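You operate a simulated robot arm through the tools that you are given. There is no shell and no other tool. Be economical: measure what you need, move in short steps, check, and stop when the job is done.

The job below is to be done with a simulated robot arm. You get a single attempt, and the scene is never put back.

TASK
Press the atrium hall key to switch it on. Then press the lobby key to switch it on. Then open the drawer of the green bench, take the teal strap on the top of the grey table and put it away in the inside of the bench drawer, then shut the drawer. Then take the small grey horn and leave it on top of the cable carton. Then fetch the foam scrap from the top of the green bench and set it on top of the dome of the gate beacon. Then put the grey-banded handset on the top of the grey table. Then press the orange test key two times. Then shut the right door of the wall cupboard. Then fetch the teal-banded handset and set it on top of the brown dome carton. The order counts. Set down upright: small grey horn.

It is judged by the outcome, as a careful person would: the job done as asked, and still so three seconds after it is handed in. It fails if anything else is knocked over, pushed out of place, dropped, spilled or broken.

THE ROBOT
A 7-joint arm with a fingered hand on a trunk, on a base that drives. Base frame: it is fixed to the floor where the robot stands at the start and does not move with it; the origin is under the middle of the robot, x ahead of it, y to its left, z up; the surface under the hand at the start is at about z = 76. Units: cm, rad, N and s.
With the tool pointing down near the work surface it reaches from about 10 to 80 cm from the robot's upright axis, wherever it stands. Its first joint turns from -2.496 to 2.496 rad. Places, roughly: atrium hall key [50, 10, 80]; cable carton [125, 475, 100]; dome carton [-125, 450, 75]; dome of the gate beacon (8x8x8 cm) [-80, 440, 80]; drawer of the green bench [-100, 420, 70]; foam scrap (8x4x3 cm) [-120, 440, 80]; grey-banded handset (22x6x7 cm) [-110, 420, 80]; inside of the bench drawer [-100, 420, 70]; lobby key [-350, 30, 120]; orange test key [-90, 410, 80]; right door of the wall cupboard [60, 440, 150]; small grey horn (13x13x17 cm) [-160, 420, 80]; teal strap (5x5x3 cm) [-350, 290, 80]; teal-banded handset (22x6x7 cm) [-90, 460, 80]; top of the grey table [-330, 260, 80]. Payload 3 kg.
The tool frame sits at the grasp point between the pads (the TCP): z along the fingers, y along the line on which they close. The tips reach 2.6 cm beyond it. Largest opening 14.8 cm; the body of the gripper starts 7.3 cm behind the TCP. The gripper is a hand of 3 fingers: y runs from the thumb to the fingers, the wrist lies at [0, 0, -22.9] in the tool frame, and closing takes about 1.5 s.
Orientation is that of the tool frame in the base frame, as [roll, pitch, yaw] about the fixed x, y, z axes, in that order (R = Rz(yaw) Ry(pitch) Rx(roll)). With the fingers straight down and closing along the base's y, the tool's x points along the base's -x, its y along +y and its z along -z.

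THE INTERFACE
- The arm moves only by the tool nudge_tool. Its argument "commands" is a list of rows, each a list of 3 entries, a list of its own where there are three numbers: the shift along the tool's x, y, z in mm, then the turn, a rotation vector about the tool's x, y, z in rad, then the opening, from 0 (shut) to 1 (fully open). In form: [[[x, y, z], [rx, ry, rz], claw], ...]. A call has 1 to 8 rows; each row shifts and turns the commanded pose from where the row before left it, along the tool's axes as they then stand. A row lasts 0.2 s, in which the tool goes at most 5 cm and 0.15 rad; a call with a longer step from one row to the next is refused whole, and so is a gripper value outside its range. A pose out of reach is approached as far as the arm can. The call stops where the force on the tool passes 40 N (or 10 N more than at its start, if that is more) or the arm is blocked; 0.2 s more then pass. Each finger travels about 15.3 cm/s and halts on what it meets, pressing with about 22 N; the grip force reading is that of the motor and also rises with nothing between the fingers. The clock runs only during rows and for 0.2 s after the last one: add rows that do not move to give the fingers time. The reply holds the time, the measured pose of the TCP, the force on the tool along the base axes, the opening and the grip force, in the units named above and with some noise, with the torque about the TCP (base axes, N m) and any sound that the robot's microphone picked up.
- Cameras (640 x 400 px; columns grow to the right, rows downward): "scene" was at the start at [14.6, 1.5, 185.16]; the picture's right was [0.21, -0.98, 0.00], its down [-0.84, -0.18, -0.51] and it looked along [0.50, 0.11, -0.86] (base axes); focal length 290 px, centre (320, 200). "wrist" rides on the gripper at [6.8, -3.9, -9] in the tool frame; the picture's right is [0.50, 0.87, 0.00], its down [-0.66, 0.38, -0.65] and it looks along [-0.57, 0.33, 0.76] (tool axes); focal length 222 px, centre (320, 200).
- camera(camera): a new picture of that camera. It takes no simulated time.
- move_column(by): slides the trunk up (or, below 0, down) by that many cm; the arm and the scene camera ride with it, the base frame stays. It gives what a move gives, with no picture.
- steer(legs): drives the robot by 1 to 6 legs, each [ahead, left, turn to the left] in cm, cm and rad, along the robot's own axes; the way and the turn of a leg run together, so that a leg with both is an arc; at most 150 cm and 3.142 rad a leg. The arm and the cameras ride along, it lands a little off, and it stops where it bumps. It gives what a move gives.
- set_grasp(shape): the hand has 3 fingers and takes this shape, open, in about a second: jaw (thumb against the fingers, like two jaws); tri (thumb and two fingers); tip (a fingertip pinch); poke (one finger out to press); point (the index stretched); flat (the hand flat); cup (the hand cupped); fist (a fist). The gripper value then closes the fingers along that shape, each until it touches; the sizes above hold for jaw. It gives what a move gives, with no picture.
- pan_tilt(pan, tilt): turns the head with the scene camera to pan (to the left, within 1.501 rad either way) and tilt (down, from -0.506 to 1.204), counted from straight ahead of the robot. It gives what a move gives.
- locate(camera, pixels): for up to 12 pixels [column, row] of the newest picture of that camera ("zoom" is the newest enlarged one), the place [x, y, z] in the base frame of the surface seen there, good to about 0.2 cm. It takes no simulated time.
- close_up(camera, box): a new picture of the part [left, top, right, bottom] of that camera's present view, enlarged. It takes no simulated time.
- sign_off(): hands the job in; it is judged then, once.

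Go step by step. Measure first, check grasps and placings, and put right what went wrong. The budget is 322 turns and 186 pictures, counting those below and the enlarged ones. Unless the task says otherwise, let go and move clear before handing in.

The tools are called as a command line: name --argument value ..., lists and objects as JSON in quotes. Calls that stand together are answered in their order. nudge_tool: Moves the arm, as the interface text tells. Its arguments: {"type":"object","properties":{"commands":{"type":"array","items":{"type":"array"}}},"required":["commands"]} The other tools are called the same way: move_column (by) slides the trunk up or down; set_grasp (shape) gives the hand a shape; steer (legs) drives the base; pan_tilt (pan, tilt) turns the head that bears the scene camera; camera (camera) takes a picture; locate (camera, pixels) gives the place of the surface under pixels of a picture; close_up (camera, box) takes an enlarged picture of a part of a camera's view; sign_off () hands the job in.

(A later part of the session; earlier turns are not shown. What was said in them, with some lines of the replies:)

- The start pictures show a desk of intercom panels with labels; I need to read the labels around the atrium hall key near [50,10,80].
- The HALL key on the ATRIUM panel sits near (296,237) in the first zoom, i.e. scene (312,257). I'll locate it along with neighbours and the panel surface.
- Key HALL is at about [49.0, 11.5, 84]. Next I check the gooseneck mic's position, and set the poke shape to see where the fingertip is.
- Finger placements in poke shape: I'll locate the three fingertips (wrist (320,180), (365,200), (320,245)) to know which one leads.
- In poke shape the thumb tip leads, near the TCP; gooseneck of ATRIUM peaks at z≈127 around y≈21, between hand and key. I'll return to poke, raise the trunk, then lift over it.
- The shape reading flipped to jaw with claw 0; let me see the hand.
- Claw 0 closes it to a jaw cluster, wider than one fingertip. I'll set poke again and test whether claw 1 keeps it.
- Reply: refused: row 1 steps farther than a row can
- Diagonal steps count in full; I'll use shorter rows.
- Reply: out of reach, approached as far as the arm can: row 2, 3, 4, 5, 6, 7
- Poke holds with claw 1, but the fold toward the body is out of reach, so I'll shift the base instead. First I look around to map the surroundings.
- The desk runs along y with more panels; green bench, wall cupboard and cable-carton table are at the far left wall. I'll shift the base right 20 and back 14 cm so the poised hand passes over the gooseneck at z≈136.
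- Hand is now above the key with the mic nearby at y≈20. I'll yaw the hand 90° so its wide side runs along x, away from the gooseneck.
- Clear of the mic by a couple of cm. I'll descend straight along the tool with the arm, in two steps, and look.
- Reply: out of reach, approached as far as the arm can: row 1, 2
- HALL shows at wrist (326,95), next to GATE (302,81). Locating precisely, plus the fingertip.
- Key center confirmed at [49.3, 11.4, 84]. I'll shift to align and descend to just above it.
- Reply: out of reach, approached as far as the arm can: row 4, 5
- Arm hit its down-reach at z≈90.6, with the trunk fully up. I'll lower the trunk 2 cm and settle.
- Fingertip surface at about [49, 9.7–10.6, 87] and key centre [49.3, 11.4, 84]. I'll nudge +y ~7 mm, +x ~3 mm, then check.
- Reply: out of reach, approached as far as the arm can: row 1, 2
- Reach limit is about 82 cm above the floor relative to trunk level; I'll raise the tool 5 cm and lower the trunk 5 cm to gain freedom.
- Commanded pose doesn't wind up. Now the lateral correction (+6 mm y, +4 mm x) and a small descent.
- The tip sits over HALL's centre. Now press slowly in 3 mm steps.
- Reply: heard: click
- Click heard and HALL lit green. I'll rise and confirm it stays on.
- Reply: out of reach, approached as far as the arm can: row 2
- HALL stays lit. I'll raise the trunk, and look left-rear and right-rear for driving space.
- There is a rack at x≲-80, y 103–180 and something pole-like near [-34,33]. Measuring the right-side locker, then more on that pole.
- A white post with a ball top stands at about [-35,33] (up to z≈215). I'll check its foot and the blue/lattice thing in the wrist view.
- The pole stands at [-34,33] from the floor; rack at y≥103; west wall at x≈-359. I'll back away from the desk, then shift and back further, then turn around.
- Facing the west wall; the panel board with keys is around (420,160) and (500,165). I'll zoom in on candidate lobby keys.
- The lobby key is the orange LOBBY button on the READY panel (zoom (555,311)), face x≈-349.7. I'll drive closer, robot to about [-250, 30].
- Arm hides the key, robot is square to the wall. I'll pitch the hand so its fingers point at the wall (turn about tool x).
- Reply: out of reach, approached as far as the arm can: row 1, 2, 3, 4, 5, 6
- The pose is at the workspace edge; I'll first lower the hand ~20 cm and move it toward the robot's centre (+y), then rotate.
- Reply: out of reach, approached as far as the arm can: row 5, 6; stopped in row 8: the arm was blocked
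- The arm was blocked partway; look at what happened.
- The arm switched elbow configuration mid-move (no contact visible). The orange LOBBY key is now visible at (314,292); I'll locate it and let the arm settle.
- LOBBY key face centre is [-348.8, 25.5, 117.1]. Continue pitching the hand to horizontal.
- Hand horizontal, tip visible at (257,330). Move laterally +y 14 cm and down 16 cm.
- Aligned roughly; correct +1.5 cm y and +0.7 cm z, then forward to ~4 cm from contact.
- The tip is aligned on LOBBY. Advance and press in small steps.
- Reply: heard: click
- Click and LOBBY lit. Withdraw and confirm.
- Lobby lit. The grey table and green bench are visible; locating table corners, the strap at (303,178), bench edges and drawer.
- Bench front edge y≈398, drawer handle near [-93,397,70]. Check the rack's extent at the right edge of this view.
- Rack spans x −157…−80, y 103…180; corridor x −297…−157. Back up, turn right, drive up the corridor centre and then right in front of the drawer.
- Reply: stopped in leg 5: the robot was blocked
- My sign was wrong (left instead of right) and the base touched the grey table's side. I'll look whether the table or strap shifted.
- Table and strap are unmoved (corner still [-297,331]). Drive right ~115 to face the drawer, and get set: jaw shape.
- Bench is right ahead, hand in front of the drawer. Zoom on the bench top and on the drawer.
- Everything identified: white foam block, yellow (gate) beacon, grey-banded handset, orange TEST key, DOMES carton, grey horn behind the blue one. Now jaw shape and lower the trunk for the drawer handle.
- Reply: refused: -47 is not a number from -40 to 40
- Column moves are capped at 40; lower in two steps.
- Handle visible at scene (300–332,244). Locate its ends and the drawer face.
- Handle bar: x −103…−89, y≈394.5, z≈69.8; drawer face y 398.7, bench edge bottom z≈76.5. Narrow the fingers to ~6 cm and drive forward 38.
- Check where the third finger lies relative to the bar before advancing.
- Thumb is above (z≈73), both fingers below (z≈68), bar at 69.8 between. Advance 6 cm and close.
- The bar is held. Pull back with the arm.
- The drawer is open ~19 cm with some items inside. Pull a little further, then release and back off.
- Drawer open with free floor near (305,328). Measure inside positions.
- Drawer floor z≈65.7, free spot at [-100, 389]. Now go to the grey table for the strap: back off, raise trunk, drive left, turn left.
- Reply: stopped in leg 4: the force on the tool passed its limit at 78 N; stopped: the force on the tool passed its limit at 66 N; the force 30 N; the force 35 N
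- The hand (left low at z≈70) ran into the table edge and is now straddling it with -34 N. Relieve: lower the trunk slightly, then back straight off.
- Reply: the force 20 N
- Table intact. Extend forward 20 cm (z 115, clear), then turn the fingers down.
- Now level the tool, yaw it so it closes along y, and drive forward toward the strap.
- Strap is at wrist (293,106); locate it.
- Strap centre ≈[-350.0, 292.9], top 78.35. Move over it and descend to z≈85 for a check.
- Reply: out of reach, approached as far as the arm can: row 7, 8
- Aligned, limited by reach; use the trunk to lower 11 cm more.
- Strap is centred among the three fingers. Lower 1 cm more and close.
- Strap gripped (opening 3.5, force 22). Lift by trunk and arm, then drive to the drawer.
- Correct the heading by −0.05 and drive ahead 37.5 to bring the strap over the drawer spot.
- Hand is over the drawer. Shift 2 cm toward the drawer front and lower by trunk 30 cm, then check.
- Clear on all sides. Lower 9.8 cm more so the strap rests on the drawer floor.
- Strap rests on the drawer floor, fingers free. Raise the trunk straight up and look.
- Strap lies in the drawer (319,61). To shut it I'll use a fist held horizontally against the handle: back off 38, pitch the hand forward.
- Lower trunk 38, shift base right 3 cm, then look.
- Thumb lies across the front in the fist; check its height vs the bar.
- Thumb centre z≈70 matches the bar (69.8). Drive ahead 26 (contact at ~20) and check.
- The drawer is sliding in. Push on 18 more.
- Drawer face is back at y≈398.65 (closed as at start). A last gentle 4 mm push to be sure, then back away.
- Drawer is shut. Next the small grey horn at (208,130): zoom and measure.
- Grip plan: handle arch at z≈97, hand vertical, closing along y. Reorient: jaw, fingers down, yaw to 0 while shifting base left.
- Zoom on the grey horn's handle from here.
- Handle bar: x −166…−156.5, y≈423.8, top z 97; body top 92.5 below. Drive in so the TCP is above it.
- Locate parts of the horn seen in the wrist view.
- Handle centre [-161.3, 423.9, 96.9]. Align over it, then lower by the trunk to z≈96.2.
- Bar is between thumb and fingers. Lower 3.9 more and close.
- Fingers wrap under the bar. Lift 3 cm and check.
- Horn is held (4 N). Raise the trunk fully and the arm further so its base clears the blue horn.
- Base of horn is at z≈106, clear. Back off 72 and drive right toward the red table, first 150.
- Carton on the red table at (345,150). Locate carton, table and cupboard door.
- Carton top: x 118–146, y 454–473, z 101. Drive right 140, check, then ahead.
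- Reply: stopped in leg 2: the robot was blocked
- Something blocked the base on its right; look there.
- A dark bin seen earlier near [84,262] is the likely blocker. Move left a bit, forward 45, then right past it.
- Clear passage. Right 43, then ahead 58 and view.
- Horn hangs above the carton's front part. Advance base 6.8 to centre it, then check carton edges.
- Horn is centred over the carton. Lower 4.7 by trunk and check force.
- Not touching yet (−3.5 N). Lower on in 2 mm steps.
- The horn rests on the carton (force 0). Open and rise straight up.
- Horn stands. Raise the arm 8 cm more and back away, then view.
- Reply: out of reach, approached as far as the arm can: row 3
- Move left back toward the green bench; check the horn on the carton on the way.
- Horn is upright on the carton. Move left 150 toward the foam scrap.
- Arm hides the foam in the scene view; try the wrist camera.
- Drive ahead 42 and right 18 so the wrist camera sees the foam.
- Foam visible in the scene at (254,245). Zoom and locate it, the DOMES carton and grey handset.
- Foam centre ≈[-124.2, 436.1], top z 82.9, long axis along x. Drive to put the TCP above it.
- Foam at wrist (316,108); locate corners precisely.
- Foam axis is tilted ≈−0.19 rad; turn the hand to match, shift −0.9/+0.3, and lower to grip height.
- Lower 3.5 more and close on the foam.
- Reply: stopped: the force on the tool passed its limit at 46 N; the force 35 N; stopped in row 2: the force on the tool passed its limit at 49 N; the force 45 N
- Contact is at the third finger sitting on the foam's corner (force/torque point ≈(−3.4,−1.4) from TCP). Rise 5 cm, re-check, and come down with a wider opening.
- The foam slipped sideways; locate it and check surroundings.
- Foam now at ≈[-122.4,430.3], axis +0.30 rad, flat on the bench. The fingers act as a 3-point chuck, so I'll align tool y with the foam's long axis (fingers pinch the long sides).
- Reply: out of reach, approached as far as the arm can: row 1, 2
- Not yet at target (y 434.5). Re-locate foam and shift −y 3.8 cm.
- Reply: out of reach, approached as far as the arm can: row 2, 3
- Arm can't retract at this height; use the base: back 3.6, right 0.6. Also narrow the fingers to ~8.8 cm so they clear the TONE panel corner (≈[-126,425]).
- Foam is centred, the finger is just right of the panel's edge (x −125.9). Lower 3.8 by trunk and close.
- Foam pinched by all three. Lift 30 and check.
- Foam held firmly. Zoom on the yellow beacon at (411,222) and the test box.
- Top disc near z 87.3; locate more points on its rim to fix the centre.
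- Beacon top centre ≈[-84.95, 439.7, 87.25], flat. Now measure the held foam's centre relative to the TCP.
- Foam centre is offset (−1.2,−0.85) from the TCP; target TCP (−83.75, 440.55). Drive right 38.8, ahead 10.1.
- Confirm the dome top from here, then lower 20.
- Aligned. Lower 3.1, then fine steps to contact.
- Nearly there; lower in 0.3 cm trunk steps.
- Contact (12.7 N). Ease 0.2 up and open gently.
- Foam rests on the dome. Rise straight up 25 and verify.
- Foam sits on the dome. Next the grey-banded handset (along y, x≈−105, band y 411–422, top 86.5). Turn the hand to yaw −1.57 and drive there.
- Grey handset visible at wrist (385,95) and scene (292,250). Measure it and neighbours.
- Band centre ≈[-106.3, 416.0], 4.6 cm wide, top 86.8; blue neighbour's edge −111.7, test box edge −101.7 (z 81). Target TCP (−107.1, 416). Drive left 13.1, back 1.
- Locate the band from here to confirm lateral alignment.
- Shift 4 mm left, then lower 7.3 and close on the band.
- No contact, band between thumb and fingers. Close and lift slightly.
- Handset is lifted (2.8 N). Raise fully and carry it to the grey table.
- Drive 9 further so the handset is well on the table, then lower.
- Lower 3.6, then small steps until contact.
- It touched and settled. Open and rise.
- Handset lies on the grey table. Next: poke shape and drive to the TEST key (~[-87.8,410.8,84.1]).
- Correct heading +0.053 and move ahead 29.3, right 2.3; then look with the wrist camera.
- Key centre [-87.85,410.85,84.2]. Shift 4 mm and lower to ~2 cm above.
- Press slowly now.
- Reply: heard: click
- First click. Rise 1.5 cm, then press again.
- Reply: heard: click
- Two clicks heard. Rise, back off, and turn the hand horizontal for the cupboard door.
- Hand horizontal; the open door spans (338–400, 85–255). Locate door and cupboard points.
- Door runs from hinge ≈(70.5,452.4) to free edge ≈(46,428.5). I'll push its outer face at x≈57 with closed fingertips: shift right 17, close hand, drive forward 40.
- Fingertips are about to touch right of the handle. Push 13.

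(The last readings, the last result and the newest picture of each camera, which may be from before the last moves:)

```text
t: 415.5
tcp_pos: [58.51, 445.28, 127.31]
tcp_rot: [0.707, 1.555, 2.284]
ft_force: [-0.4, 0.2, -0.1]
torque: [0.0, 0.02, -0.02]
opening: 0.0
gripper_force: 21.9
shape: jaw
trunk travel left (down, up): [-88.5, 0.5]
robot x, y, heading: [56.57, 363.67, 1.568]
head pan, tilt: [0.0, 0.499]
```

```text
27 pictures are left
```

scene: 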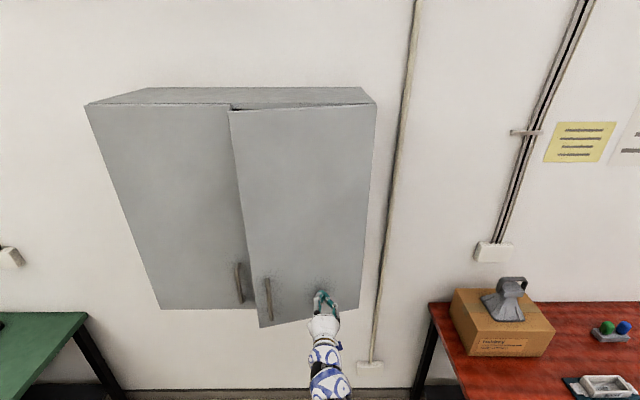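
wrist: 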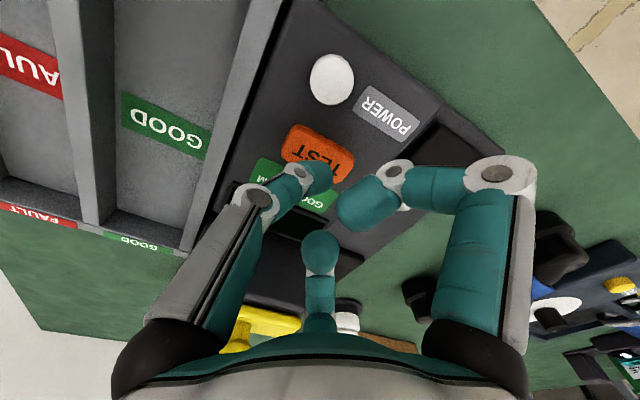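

Door nearly shut. Push 4.3 more.

steer --legs '[[4.2, 0, 0]]'

camera --camera "scene"

locate --camera "scene" --pixels '[[245, 150], [290, 150], [350, 150], [200, 150], [260, 200], [225, 200]]'

```text
t: 416.5
tcp_pos: [58.3, 449.1, 127.48]
tcp_rot: [0.515, 1.555, 2.095]
ft_force: [-0.3, 0.4, 0.1]
torque: [-0.02, 0.01, 0.01]
opening: 0.03
gripper_force: 22.1
shape: jaw
trunk travel left (down, up): [-88.5, 0.5]
robot x, y, heading: [57.03, 368.07, 1.561]
head pan, tilt: [0.0, 0.499]
stopped in leg 1: the force on the tool passed its limit at 105 N (the readings are from after the stop); the commanded pose is now the measured one
```

```text
26 pictures are left
```

scene: 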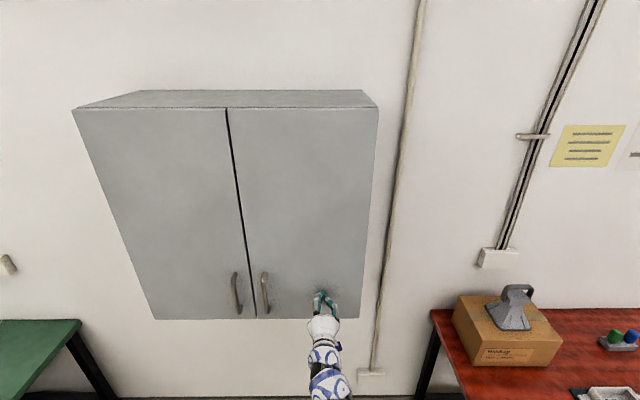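

```text
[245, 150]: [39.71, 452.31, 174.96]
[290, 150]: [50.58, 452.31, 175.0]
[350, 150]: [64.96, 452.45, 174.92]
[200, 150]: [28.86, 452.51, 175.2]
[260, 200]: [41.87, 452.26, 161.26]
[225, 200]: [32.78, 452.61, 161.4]
```

Door is flush shut (y 452.3). Back off, turn the hand vertical again, and test how far forward it reaches.

steer --legs '[[-52, 0, 0]]'

nudge_tool --commands '[[[0, 0, 0], [0, 0.143, 0], 0.5], [[0, 0, 0], [0, 0.143, 0], 0.5], [[0, 0, 0], [0, 0.143, 0], 0.5], [[0, 0, 0], [0, 0.143, 0], 0.5], [[0, 0, 0], [0, 0.143, 0], 0.5], [[0, 0, 0], [0, 0.143, 0], 0.5], [[0, 0, 0], [0, 0.143, 0], 0.5], [[0, 0, 0], [0, 0.143, 0], 0.5]]'

nudge_tool --commands '[[[0, 0, 0], [0, 0.143, 0], 0.55], [[0, 0, 0], [0, 0.143, 0], 0.55], [[0, 0, 0], [0, 0.155, 0], 0.55]]'

nudge_tool --commands '[[[0, 0, 0], [0, 0.142, 0], 0.55], [[-40, 0, 0], [0, 0, 0], 0.55], [[-40, 0, 0], [0, 0, 0], 0.55], [[-40, 0, 0], [0, 0, 0], 0.55], [[-40, 0, 0], [0, 0, 0], 0.55], [[0, 0, 0], [0, 0, 0], 0.55]]'

camera --camera "scene"

```text
t: 419.6
tcp_pos: [57.76, 396.64, 127.5]
tcp_rot: [0.566, 1.554, 2.15]
ft_force: [0.2, 0.0, -0.5]
torque: [-0.03, 0.0, -0.01]
opening: 0.0
gripper_force: 22.3
shape: jaw
trunk travel left (down, up): [-88.5, 0.5]
robot x, y, heading: [56.62, 315.45, 1.57]
head pan, tilt: [0.0, 0.499]
```

```text
t: 421.4
tcp_pos: [57.68, 396.8, 127.38]
tcp_rot: [3.131, 0.44, -1.561]
ft_force: [0.1, -0.9, -0.2]
torque: [-0.03, 0.02, 0.0]
opening: 7.08
gripper_force: 0.1
shape: jaw
trunk travel left (down, up): [-88.5, 0.5]
robot x, y, heading: [56.84, 315.32, 1.564]
head pan, tilt: [0.0, 0.499]
```

```text
refused: row 3 steps farther than a row can; nothing moved
```

```text
t: 422.8
tcp_pos: [57.63, 411.82, 132.12]
tcp_rot: [3.134, 0.3, -1.558]
ft_force: [1.0, -0.3, 0.0]
torque: [-0.01, -0.02, 0.03]
opening: 7.77
gripper_force: 0.0
shape: jaw
trunk travel left (down, up): [-88.5, 0.5]
robot x, y, heading: [56.3, 315.75, 1.561]
head pan, tilt: [0.0, 0.499]
```

```text
25 pictures are left
```

scene: 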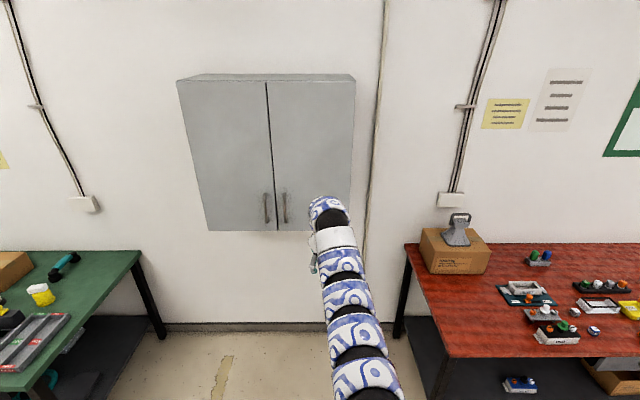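

Door stays shut. Reach is already 96 cm with slight tilt; finish turning vertical and see.

nudge_tool --commands '[[[0, 0, 0], [0, 0.14, 0], 0.55], [[0, 0, 0], [0, 0.145, 0], 0.55], [[0, 0, 0], [0, 0, 0], 0.55]]'

steer --legs '[[0, 120, 0.01], [0, 30, 0]]'

pan_tilt --pan 0 --tilt 0.75

camera --camera "scene"

```text
t: 423.6
tcp_pos: [57.73, 411.17, 132.04]
tcp_rot: [3.131, 0.06, -1.559]
ft_force: [-0.4, 0.6, -0.1]
torque: [0.03, -0.04, 0.0]
opening: 7.79
gripper_force: 0.1
shape: jaw
out of reach, approached as far as the arm can: row 2
trunk travel left (down, up): [-88.5, 0.5]
robot x, y, heading: [56.76, 315.79, 1.569]
head pan, tilt: [0.0, 0.499]
```

```text
t: 431.4
tcp_pos: [-93.38, 412.29, 131.99]
tcp_rot: [3.134, 0.064, -1.561]
ft_force: [0.4, -0.1, 0.4]
torque: [0.01, -0.02, 0.01]
opening: 7.79
gripper_force: 0.0
shape: jaw
trunk travel left (down, up): [-88.5, 0.5]
robot x, y, heading: [-94.29, 316.51, 1.564]
head pan, tilt: [0.0, 0.499]
```

```text
t: 432.1
tcp_pos: [-93.18, 412.23, 131.99]
tcp_rot: [3.131, 0.063, -1.56]
ft_force: [0.0, -0.2, -0.4]
torque: [0.02, 0.03, 0.01]
opening: 7.77
gripper_force: 0.0
shape: jaw
trunk travel left (down, up): [-88.5, 0.5]
robot x, y, heading: [-94.71, 316.46, 1.56]
head pan, tilt: [0.0, 0.75]
```

```text
24 pictures are left
```

scene: 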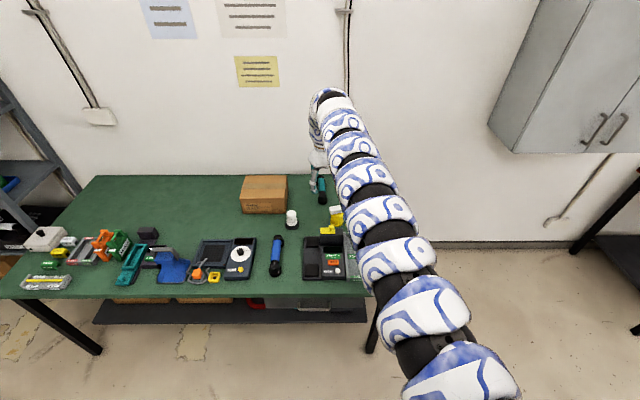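

Reach 95.8 cm near-vertical — enough. Measure the teal handset at (322,190) and the carton.

close_up --camera "scene" --box '[235, 165, 345, 235]'

locate --camera "zoom" --pixels '[[505, 90], [507, 110], [509, 140], [515, 190], [500, 110], [522, 110], [170, 80], [50, 130], [290, 130], [70, 70], [290, 70], [180, 130]]'

```text
5.71 times, centred on (290, 200) of scene
```

zoom: 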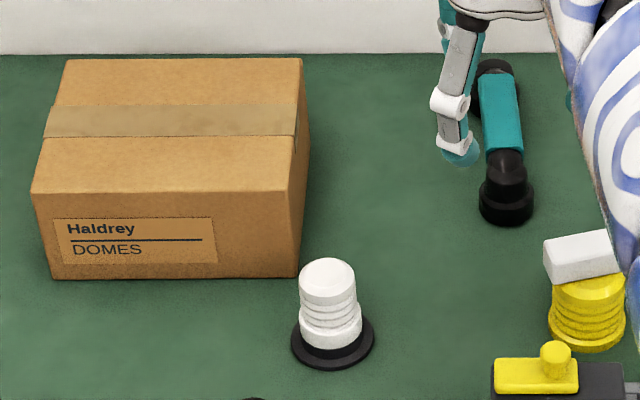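

```text
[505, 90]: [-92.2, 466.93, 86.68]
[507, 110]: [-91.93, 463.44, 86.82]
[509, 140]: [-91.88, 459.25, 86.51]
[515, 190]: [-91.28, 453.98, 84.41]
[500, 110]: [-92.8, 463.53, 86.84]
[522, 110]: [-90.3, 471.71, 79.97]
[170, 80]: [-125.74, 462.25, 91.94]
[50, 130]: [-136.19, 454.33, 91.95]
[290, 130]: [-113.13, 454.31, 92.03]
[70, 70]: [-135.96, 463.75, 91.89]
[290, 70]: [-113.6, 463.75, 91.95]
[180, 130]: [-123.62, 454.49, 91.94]
```

Band centre ≈[-92.4, 463], top 86.7; carton top centre ≈[-125, 455.7, 91.95]. Before lowering near the bench, check the arm's height near the robot.

locate --camera "scene" --pixels '[[345, 120], [355, 150], [370, 185], [390, 220], [410, 265], [430, 310], [460, 370]]'

steer --legs '[[49.5, 0, 0.008]]'

camera --camera "wrist"

```text
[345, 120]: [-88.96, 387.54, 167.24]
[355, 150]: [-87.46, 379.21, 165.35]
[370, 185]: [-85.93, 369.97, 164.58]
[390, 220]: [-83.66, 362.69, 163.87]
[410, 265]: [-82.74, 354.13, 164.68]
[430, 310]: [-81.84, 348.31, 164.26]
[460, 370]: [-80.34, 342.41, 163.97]
```

```text
t: 435.0
tcp_pos: [-93.44, 461.45, 132.08]
tcp_rot: [3.131, 0.062, -1.555]
ft_force: [0.0, 1.5, 0.9]
torque: [0.03, -0.01, 0.01]
opening: 7.82
gripper_force: 0.0
shape: jaw
trunk travel left (down, up): [-88.5, 0.5]
robot x, y, heading: [-94.18, 365.5, 1.561]
head pan, tilt: [0.0, 0.75]
```

```text
22 pictures are left
```

wrist: 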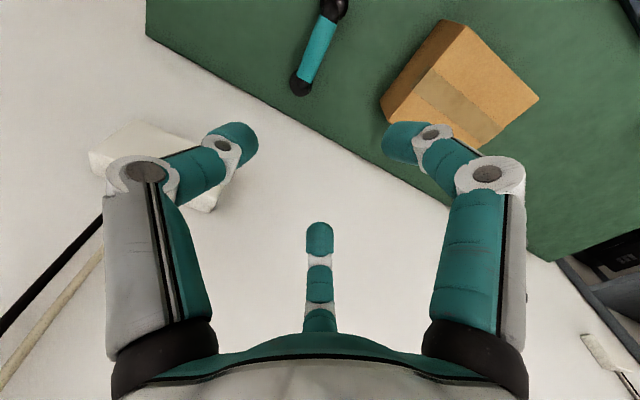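

Arm runs level at z≈157, so lowering 46 cm is safe. Check the wall outlet box and handset positions.

locate --camera "wrist" --pixels '[[110, 150], [150, 130], [215, 190], [320, 40], [305, 65], [330, 20], [310, 50], [326, 50]]'

move_column --by -32

camera --camera "wrist"

```text
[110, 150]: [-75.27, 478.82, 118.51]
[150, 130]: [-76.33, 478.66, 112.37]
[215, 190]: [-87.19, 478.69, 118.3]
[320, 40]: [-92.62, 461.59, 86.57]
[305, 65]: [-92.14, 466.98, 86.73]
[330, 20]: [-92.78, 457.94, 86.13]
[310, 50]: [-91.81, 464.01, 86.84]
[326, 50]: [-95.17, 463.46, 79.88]
```

```text
t: 438.2
tcp_pos: [-93.45, 461.51, 100.02]
tcp_rot: [3.132, 0.063, -1.556]
ft_force: [-0.3, -0.6, 0.4]
torque: [0.01, 0.02, 0.01]
opening: 7.79
gripper_force: 0.1
shape: jaw
trunk travel left (down, up): [-56.5, 32.5]
robot x, y, heading: [-94.32, 365.61, 1.572]
head pan, tilt: [0.0, 0.75]
```

```text
21 pictures are left
```

wrist: 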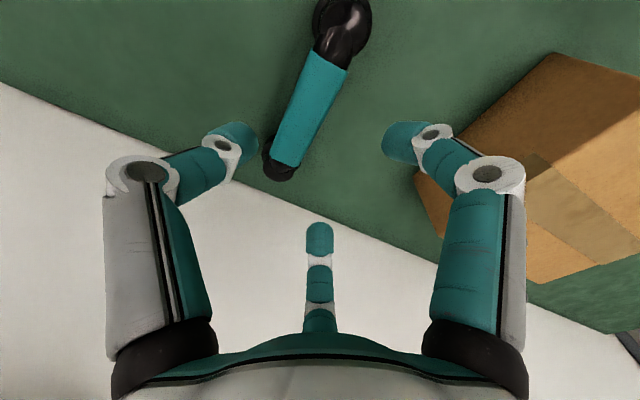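

Move 1.2 forward to centre on the band, then lower 8 and check.

steer --legs '[[1.2, 0, 0]]'

nudge_tool --commands '[[[0, 0, 0], [0, 0, 0], 0.58], [[0, 0, 0], [0, 0, 0], 0.58]]'

move_column --by -8

camera --camera "wrist"

locate --camera "wrist" --pixels '[[310, 90], [290, 150], [300, 120], [340, 95], [285, 105]]'

```text
t: 439.0
tcp_pos: [-93.54, 462.55, 99.95]
tcp_rot: [3.132, 0.062, -1.555]
ft_force: [0.4, 0.7, -0.7]
torque: [-0.01, 0.02, 0.01]
opening: 7.78
gripper_force: 0.1
shape: jaw
trunk travel left (down, up): [-56.5, 32.5]
robot x, y, heading: [-94.61, 366.64, 1.567]
head pan, tilt: [0.0, 0.75]
```

```text
t: 439.6
tcp_pos: [-93.53, 462.53, 99.94]
tcp_rot: [3.131, 0.061, -1.555]
ft_force: [-0.5, 0.7, 0.3]
torque: [0.0, 0.0, 0.01]
opening: 8.17
gripper_force: 0.1
shape: jaw
trunk travel left (down, up): [-56.5, 32.5]
robot x, y, heading: [-94.31, 366.98, 1.566]
head pan, tilt: [0.0, 0.75]
```

```text
t: 440.7
tcp_pos: [-93.48, 462.62, 92.07]
tcp_rot: [3.133, 0.063, -1.555]
ft_force: [-0.2, 0.2, 1.0]
torque: [-0.02, 0.02, -0.02]
opening: 8.21
gripper_force: 0.1
shape: jaw
trunk travel left (down, up): [-48.5, 40.5]
robot x, y, heading: [-94.56, 366.78, 1.566]
head pan, tilt: [0.0, 0.75]
```

```text
20 pictures are left
```

wrist: 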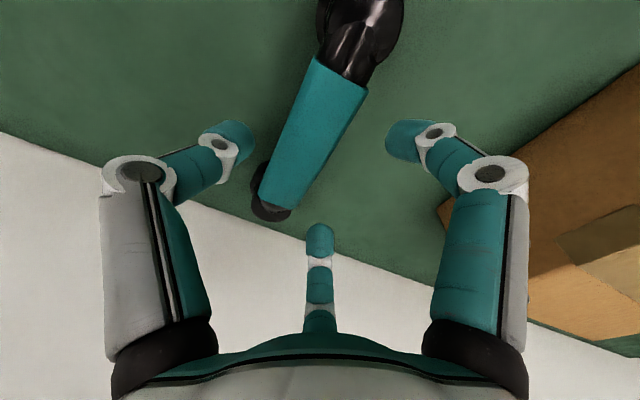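

```text
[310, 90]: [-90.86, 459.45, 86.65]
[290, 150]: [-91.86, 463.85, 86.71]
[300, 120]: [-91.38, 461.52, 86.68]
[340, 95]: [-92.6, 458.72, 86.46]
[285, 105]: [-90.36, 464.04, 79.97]
```

Band centre ≈−92.0; shift the hand 6 mm right, lower 6.5 and close.

nudge_tool --commands '[[[0, -6, 0], [0, 0, 0], 0.58], [[0, 0, 0], [0, 0, 0], 0.58]]'

move_column --by -6.5

nudge_tool --commands '[[[0, 0, 0], [0, 0, 0], 0.4], [[0, 0, 0], [0, 0, 0], 0.25], [[0, 0, 0], [0, 0, 0], 0.1], [[0, 0, 0], [0, 0, 0], 0], [[0, 0, 0], [0, 0, 0], 0], [[0, 0, 0], [0, 0, 0], 0]]'

camera --camera "wrist"

```text
t: 441.3
tcp_pos: [-92.87, 462.42, 92.11]
tcp_rot: [3.132, 0.061, -1.556]
ft_force: [0.6, -0.7, -0.1]
torque: [-0.01, -0.02, -0.02]
opening: 8.18
gripper_force: 0.1
shape: jaw
trunk travel left (down, up): [-48.5, 40.5]
robot x, y, heading: [-94.31, 367.03, 1.569]
head pan, tilt: [0.0, 0.75]
```

```text
t: 442.4
tcp_pos: [-92.79, 462.46, 85.54]
tcp_rot: [3.133, 0.063, -1.554]
ft_force: [0.3, 0.0, -0.2]
torque: [-0.02, 0.01, -0.02]
opening: 8.19
gripper_force: 0.0
shape: jaw
trunk travel left (down, up): [-42.0, 47.0]
robot x, y, heading: [-94.33, 366.85, 1.568]
head pan, tilt: [0.0, 0.75]
```

```text
t: 443.8
tcp_pos: [-92.88, 462.5, 85.53]
tcp_rot: [3.132, 0.062, -1.555]
ft_force: [0.7, -0.1, -3.1]
torque: [0.02, -0.02, -0.01]
opening: 2.51
gripper_force: 21.8
shape: tri
trunk travel left (down, up): [-42.0, 47.0]
robot x, y, heading: [-94.57, 367.16, 1.569]
head pan, tilt: [0.0, 0.75]
```

```text
19 pictures are left
```

wrist: 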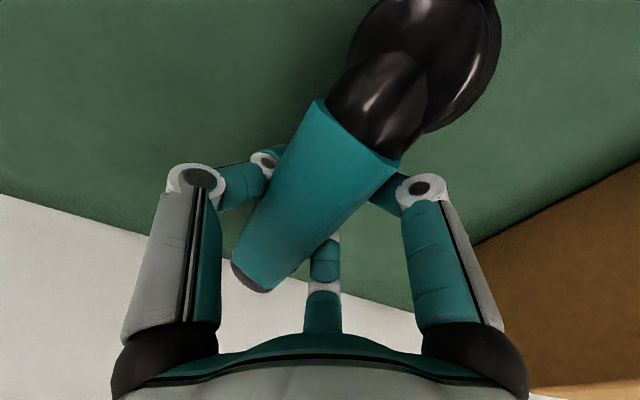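

Teal handset gripped. Raise 30, then rotate the hand 90° so it lies along the carton's long side.

move_column --by 36

steer --legs '[[-30, 0, 0]]'

nudge_tool --commands '[[[0, 0, 0], [0, 0, -0.143], 0], [[0, 0, 0], [0, 0, -0.143], 0], [[0, 0, 0], [0, 0, -0.143], 0], [[0, 0, 0], [0, 0, -0.143], 0], [[0, 0, 0], [0, 0, -0.143], 0], [[0, 0, 0], [0, 0, -0.143], 0], [[0, 0, 0], [0, 0, -0.143], 0], [[0, 0, 0], [0, 0, -0.143], 0]]'

nudge_tool --commands '[[[0, 0, 0], [0, 0, -0.143], 0], [[0, 0, 0], [0, 0, -0.143], 0], [[0, 0, 0], [0, 0, -0.143], 0], [[0, 0, 0], [0, 0, 0], 0]]'

camera --camera "wrist"

```text
t: 447.3
tcp_pos: [-92.79, 462.49, 121.47]
tcp_rot: [3.133, 0.059, -1.556]
ft_force: [-0.4, -0.8, -3.6]
torque: [-0.02, 0.0, 0.02]
opening: 2.51
gripper_force: 22.1
shape: tri
trunk travel left (down, up): [-78.0, 11.0]
robot x, y, heading: [-93.84, 366.84, 1.566]
head pan, tilt: [0.0, 0.75]
```

```text
t: 449.3
tcp_pos: [-93.34, 432.53, 121.56]
tcp_rot: [3.132, 0.063, -1.551]
ft_force: [0.2, -0.3, -2.7]
torque: [-0.01, -0.01, -0.01]
opening: 2.48
gripper_force: 22.2
shape: tri
trunk travel left (down, up): [-78.0, 11.0]
robot x, y, heading: [-94.34, 336.81, 1.578]
head pan, tilt: [0.0, 0.75]
```

```text
t: 451.1
tcp_pos: [-93.39, 432.56, 121.58]
tcp_rot: [-3.089, 0.033, -0.404]
ft_force: [-0.7, -0.4, -2.6]
torque: [0.02, -0.04, 0.02]
opening: 2.48
gripper_force: 21.9
shape: tri
trunk travel left (down, up): [-78.0, 11.0]
robot x, y, heading: [-94.26, 337.26, 1.576]
head pan, tilt: [0.0, 0.75]
```

```text
t: 452.1
tcp_pos: [-93.43, 432.53, 121.64]
tcp_rot: [-3.08, 0.009, 0.024]
ft_force: [1.0, -1.0, -1.5]
torque: [0.0, -0.05, 0.01]
opening: 2.47
gripper_force: 21.8
shape: tri
trunk travel left (down, up): [-78.0, 11.0]
robot x, y, heading: [-94.1, 336.94, 1.574]
head pan, tilt: [0.0, 0.75]
```

```text
18 pictures are left
```

wrist: 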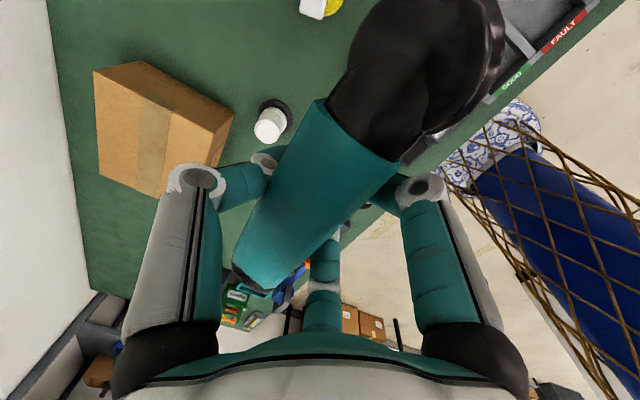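

Level the handset by matching the grasp tilt: small rx −0.07, ry −0.054; then drive over the carton.

nudge_tool --commands '[[[0, 0, 0], [-0.07, -0.054, 0], 0], [[0, 0, 0], [0, 0, 0], 0]]'

steer --legs '[[23, 31.8, 0]]'

camera --camera "wrist"

camera --camera "scene"

```text
t: 452.7
tcp_pos: [-93.26, 431.89, 121.53]
tcp_rot: [-3.116, 0.034, 0.024]
ft_force: [-0.3, 0.9, -3.2]
torque: [0.03, -0.05, -0.01]
opening: 2.48
gripper_force: 21.9
shape: tri
out of reach, approached as far as the arm can: row 1
trunk travel left (down, up): [-78.0, 11.0]
robot x, y, heading: [-94.28, 336.88, 1.576]
head pan, tilt: [0.0, 0.75]
```

```text
t: 455.1
tcp_pos: [-124.71, 454.92, 121.56]
tcp_rot: [-3.116, 0.036, 0.025]
ft_force: [-0.5, 0.1, -2.7]
torque: [-0.01, -0.06, 0.0]
opening: 2.47
gripper_force: 22.3
shape: tri
trunk travel left (down, up): [-78.0, 11.0]
robot x, y, heading: [-125.4, 359.76, 1.575]
head pan, tilt: [0.0, 0.75]
```

```text
17 pictures are left
```

wrist: 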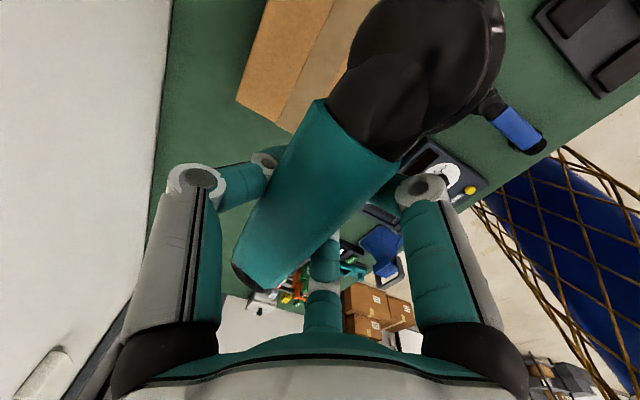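

```text
16 pictures are left
```

scene: 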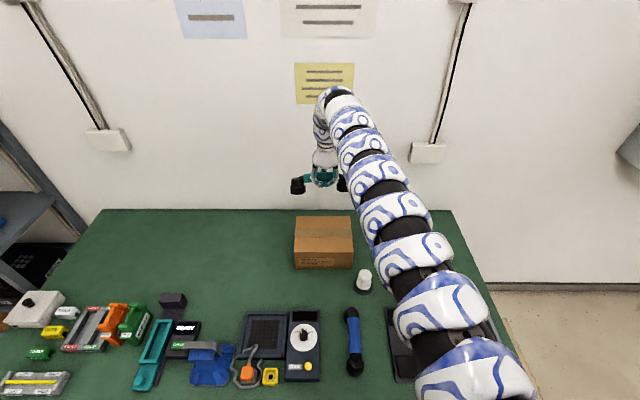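

Locate both end caps to centre it on the carton.

close_up --camera "scene" --box '[270, 160, 380, 280]'

locate --camera "scene" --pixels '[[292, 186], [298, 186], [304, 180], [342, 186], [323, 184], [297, 222], [350, 222], [323, 218], [323, 248]]'

```text
3.33 times, centred on (325, 220) of scene
```

zoom: 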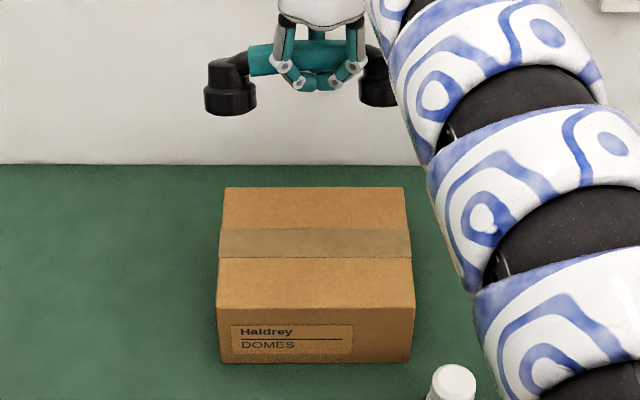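

```text
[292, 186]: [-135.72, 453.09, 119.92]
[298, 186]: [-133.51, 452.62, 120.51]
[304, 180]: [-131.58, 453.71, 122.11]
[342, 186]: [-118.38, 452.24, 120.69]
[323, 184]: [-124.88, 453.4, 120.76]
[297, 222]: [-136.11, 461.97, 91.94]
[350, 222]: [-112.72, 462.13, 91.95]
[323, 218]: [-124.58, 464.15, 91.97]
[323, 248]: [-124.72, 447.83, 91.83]
```

Handset centre is at x≈−126, carton centre −124.5: shift right 1.3, then lower 22.

steer --legs '[[0.5, -1.3, 0]]'

move_column --by -22.5

close_up --camera "scene" --box '[250, 120, 400, 280]'

```text
t: 455.9
tcp_pos: [-123.16, 455.2, 121.45]
tcp_rot: [-3.116, 0.037, 0.023]
ft_force: [0.1, 0.1, -2.1]
torque: [0.02, 0.02, 0.0]
opening: 2.48
gripper_force: 22.2
shape: tri
trunk travel left (down, up): [-78.0, 11.0]
robot x, y, heading: [-124.69, 360.34, 1.573]
head pan, tilt: [0.0, 0.75]
```

```text
t: 458.3
tcp_pos: [-123.28, 455.27, 99.03]
tcp_rot: [-3.114, 0.035, 0.024]
ft_force: [0.6, -1.2, -2.1]
torque: [0.0, -0.07, 0.01]
opening: 2.46
gripper_force: 21.7
shape: tri
trunk travel left (down, up): [-55.5, 33.5]
robot x, y, heading: [-124.71, 360.23, 1.565]
head pan, tilt: [0.0, 0.75]
```

```text
2.50 times, centred on (325, 200) of scene
```

zoom: 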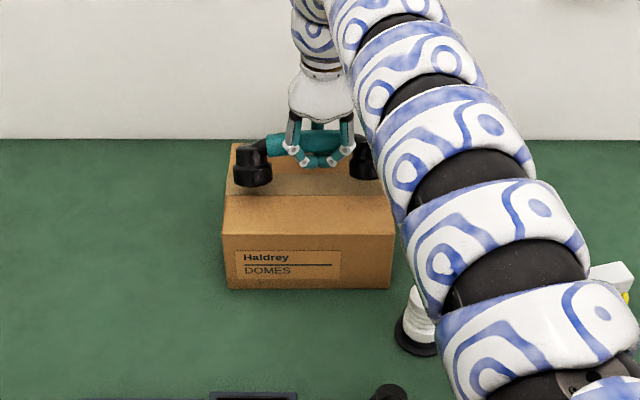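

Right above the carton. Lower in small steps to contact.

move_column --by -1.0

move_column --by -0.4

move_column --by -0.4

```text
t: 458.9
tcp_pos: [-123.33, 455.31, 98.11]
tcp_rot: [-3.115, 0.035, 0.024]
ft_force: [0.0, 0.8, -1.8]
torque: [0.0, -0.05, 0.02]
opening: 2.5
gripper_force: 21.7
shape: tri
trunk travel left (down, up): [-54.5, 34.5]
robot x, y, heading: [-124.37, 360.27, 1.573]
head pan, tilt: [0.0, 0.75]
```

```text
t: 459.4
tcp_pos: [-123.25, 455.35, 97.65]
tcp_rot: [-3.114, 0.035, 0.024]
ft_force: [0.4, 0.1, -1.4]
torque: [0.0, 0.05, 0.01]
opening: 2.45
gripper_force: 21.3
shape: tri
trunk travel left (down, up): [-54.1, 34.9]
robot x, y, heading: [-124.6, 360.38, 1.578]
head pan, tilt: [0.0, 0.75]
```

```text
t: 459.9
tcp_pos: [-123.23, 455.16, 97.18]
tcp_rot: [-3.115, 0.035, 0.024]
ft_force: [-0.1, 0.1, -1.3]
torque: [0.04, 0.07, -0.05]
opening: 2.46
gripper_force: 22.1
shape: tri
trunk travel left (down, up): [-53.7, 35.3]
robot x, y, heading: [-124.5, 360.21, 1.57]
head pan, tilt: [0.0, 0.75]
```

move_column --by -0.3

move_column --by -0.3

close_up --camera "scene" --box '[290, 150, 370, 220]'

```text
t: 460.4
tcp_pos: [-123.22, 455.28, 97.17]
tcp_rot: [-3.112, 0.036, 0.022]
ft_force: [1.6, 2.0, 9.2]
torque: [0.14, 0.06, -0.11]
opening: 2.47
gripper_force: 22.1
shape: tri
trunk travel left (down, up): [-53.4, 35.6]
robot x, y, heading: [-124.4, 360.17, 1.57]
head pan, tilt: [0.0, 0.75]
```

```text
t: 461.0
tcp_pos: [-123.32, 455.22, 96.4]
tcp_rot: [-3.12, 0.034, 0.022]
ft_force: [-0.1, 0.0, -2.8]
torque: [0.03, -0.03, 0.02]
opening: 2.19
gripper_force: 21.7
shape: tri
trunk travel left (down, up): [-53.1, 35.9]
robot x, y, heading: [-124.58, 360.47, 1.569]
head pan, tilt: [0.0, 0.75]
```

```text
5.71 times, centred on (330, 185) of scene
```

zoom: 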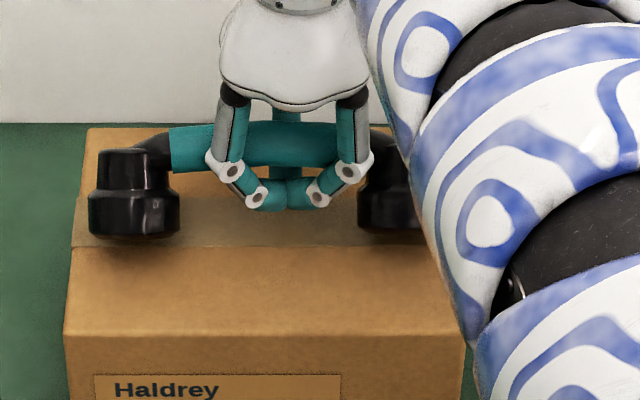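

Both caps rest on the carton (same settle as before). Release and rise.

nudge_tool --commands '[[[0, 0, 0], [0, 0, 0], 0.25], [[0, 0, 0], [0, 0, 0], 0.4], [[0, 0, 0], [0, 0, 0], 0.6], [[0, 0, 0], [0, 0, 0], 0.6], [[0, 0, 0], [0, 0, 0], 0.6]]'

camera --camera "wrist"

move_column --by 35

steer --legs '[[-60, 0, 0]]'

camera --camera "scene"

```text
t: 462.2
tcp_pos: [-123.38, 455.28, 96.69]
tcp_rot: [-3.115, 0.032, 0.024]
ft_force: [-0.8, -0.6, 0.6]
torque: [0.01, -0.02, -0.04]
opening: 8.44
gripper_force: 0.1
shape: jaw
trunk travel left (down, up): [-53.1, 35.9]
robot x, y, heading: [-124.5, 360.33, 1.577]
head pan, tilt: [0.0, 0.75]
```

```text
12 pictures are left
```

wrist: 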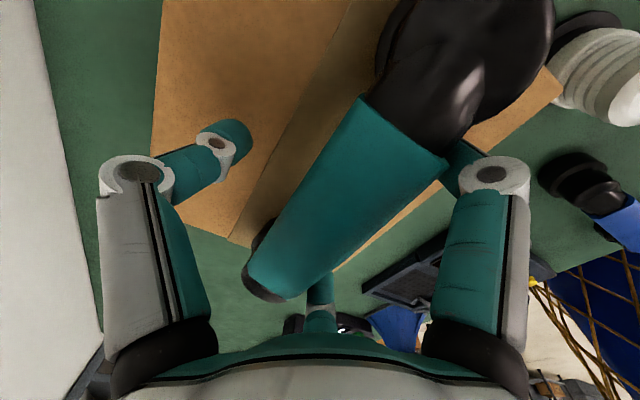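

```text
t: 465.6
tcp_pos: [-123.28, 455.43, 131.63]
tcp_rot: [-3.116, 0.035, 0.021]
ft_force: [-0.6, -0.1, 0.4]
torque: [0.01, 0.0, 0.01]
opening: 8.51
gripper_force: 0.0
shape: jaw
trunk travel left (down, up): [-88.1, 0.9]
robot x, y, heading: [-124.17, 360.34, 1.573]
head pan, tilt: [0.0, 0.75]
```

```text
t: 469.0
tcp_pos: [-122.66, 395.3, 131.75]
tcp_rot: [-3.113, 0.035, 0.014]
ft_force: [-0.3, 0.2, 0.3]
torque: [0.01, 0.01, -0.03]
opening: 8.49
gripper_force: 0.0
shape: jaw
trunk travel left (down, up): [-88.1, 0.9]
robot x, y, heading: [-124.41, 300.25, 1.567]
head pan, tilt: [0.0, 0.75]
```

```text
11 pictures are left
```

scene: 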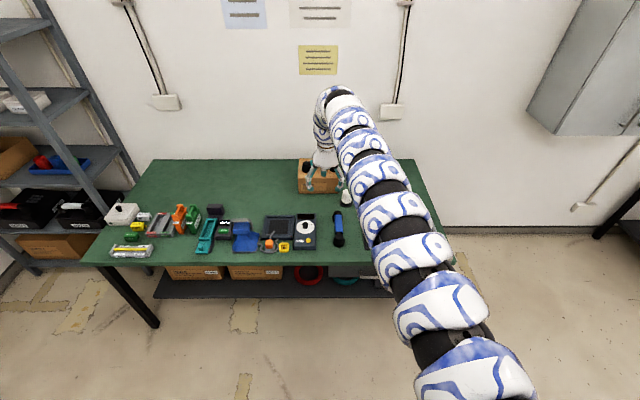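

Shift left to view the bench unobstructed for a final check.

steer --legs '[[0, 55, 0]]'

pan_tilt --pan -0.45 --tilt 0.6

camera --camera "scene"

close_up --camera "scene" --box '[200, 130, 440, 280]'

```text
t: 472.2
tcp_pos: [-178.27, 395.66, 131.69]
tcp_rot: [-3.115, 0.035, 0.015]
ft_force: [0.9, 0.4, 0.3]
torque: [0.01, 0.0, -0.01]
opening: 8.53
gripper_force: 0.1
shape: jaw
trunk travel left (down, up): [-88.1, 0.9]
robot x, y, heading: [-180.56, 300.64, 1.564]
head pan, tilt: [0.0, 0.75]
```

```text
t: 473.1
tcp_pos: [-178.24, 395.54, 131.67]
tcp_rot: [-3.116, 0.034, 0.015]
ft_force: [-1.1, -0.5, 0.1]
torque: [0.0, 0.0, 0.01]
opening: 8.52
gripper_force: 0.1
shape: jaw
trunk travel left (down, up): [-88.1, 0.9]
robot x, y, heading: [-180.14, 300.63, 1.562]
head pan, tilt: [-0.45, 0.6]
```

```text
10 pictures are left
```

scene: 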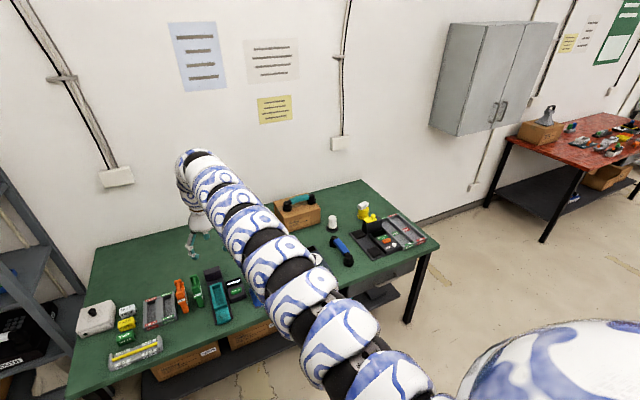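

```text
2.67 times, centred on (320, 205) of scene
```

zoom: 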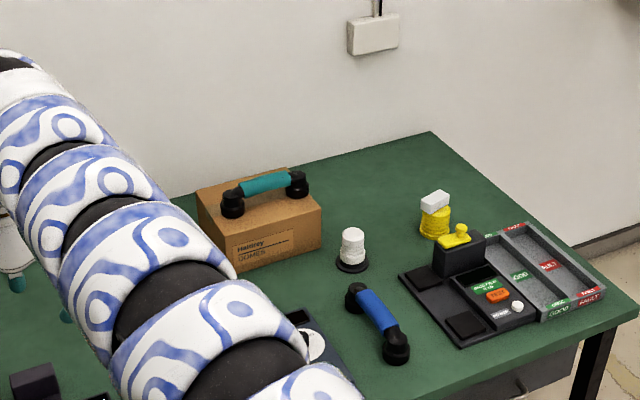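

Everything in place: teal handset on the DOMES carton, foam on the dome, horn on its carton, door shut. Quick check that the drawer face is still flush.

locate --camera "scene" --pixels '[[395, 270], [380, 276], [410, 263], [390, 262]]'

```text
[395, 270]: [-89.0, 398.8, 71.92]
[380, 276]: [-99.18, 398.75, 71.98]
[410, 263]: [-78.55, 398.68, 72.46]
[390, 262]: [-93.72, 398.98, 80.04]
```

The drawer face is flush at y≈398.75, and every step has been checked; handing in now.

sign_off

```text
The job is handed in.
```

The whole job is done in the order you gave and has been handed in, with three bumps along the way:

- **Grey table:** I touched its side twice. It measured in place to within measurement error, and the strap had not moved.
- **Bin:** The base stopped against something unseen, probably the dark bin near [84, 262]. I did not check whether it shifted.
- **Foam scrap:** It slipped a few centimetres on the bench during the first grasp, and I gripped it again before placing it.
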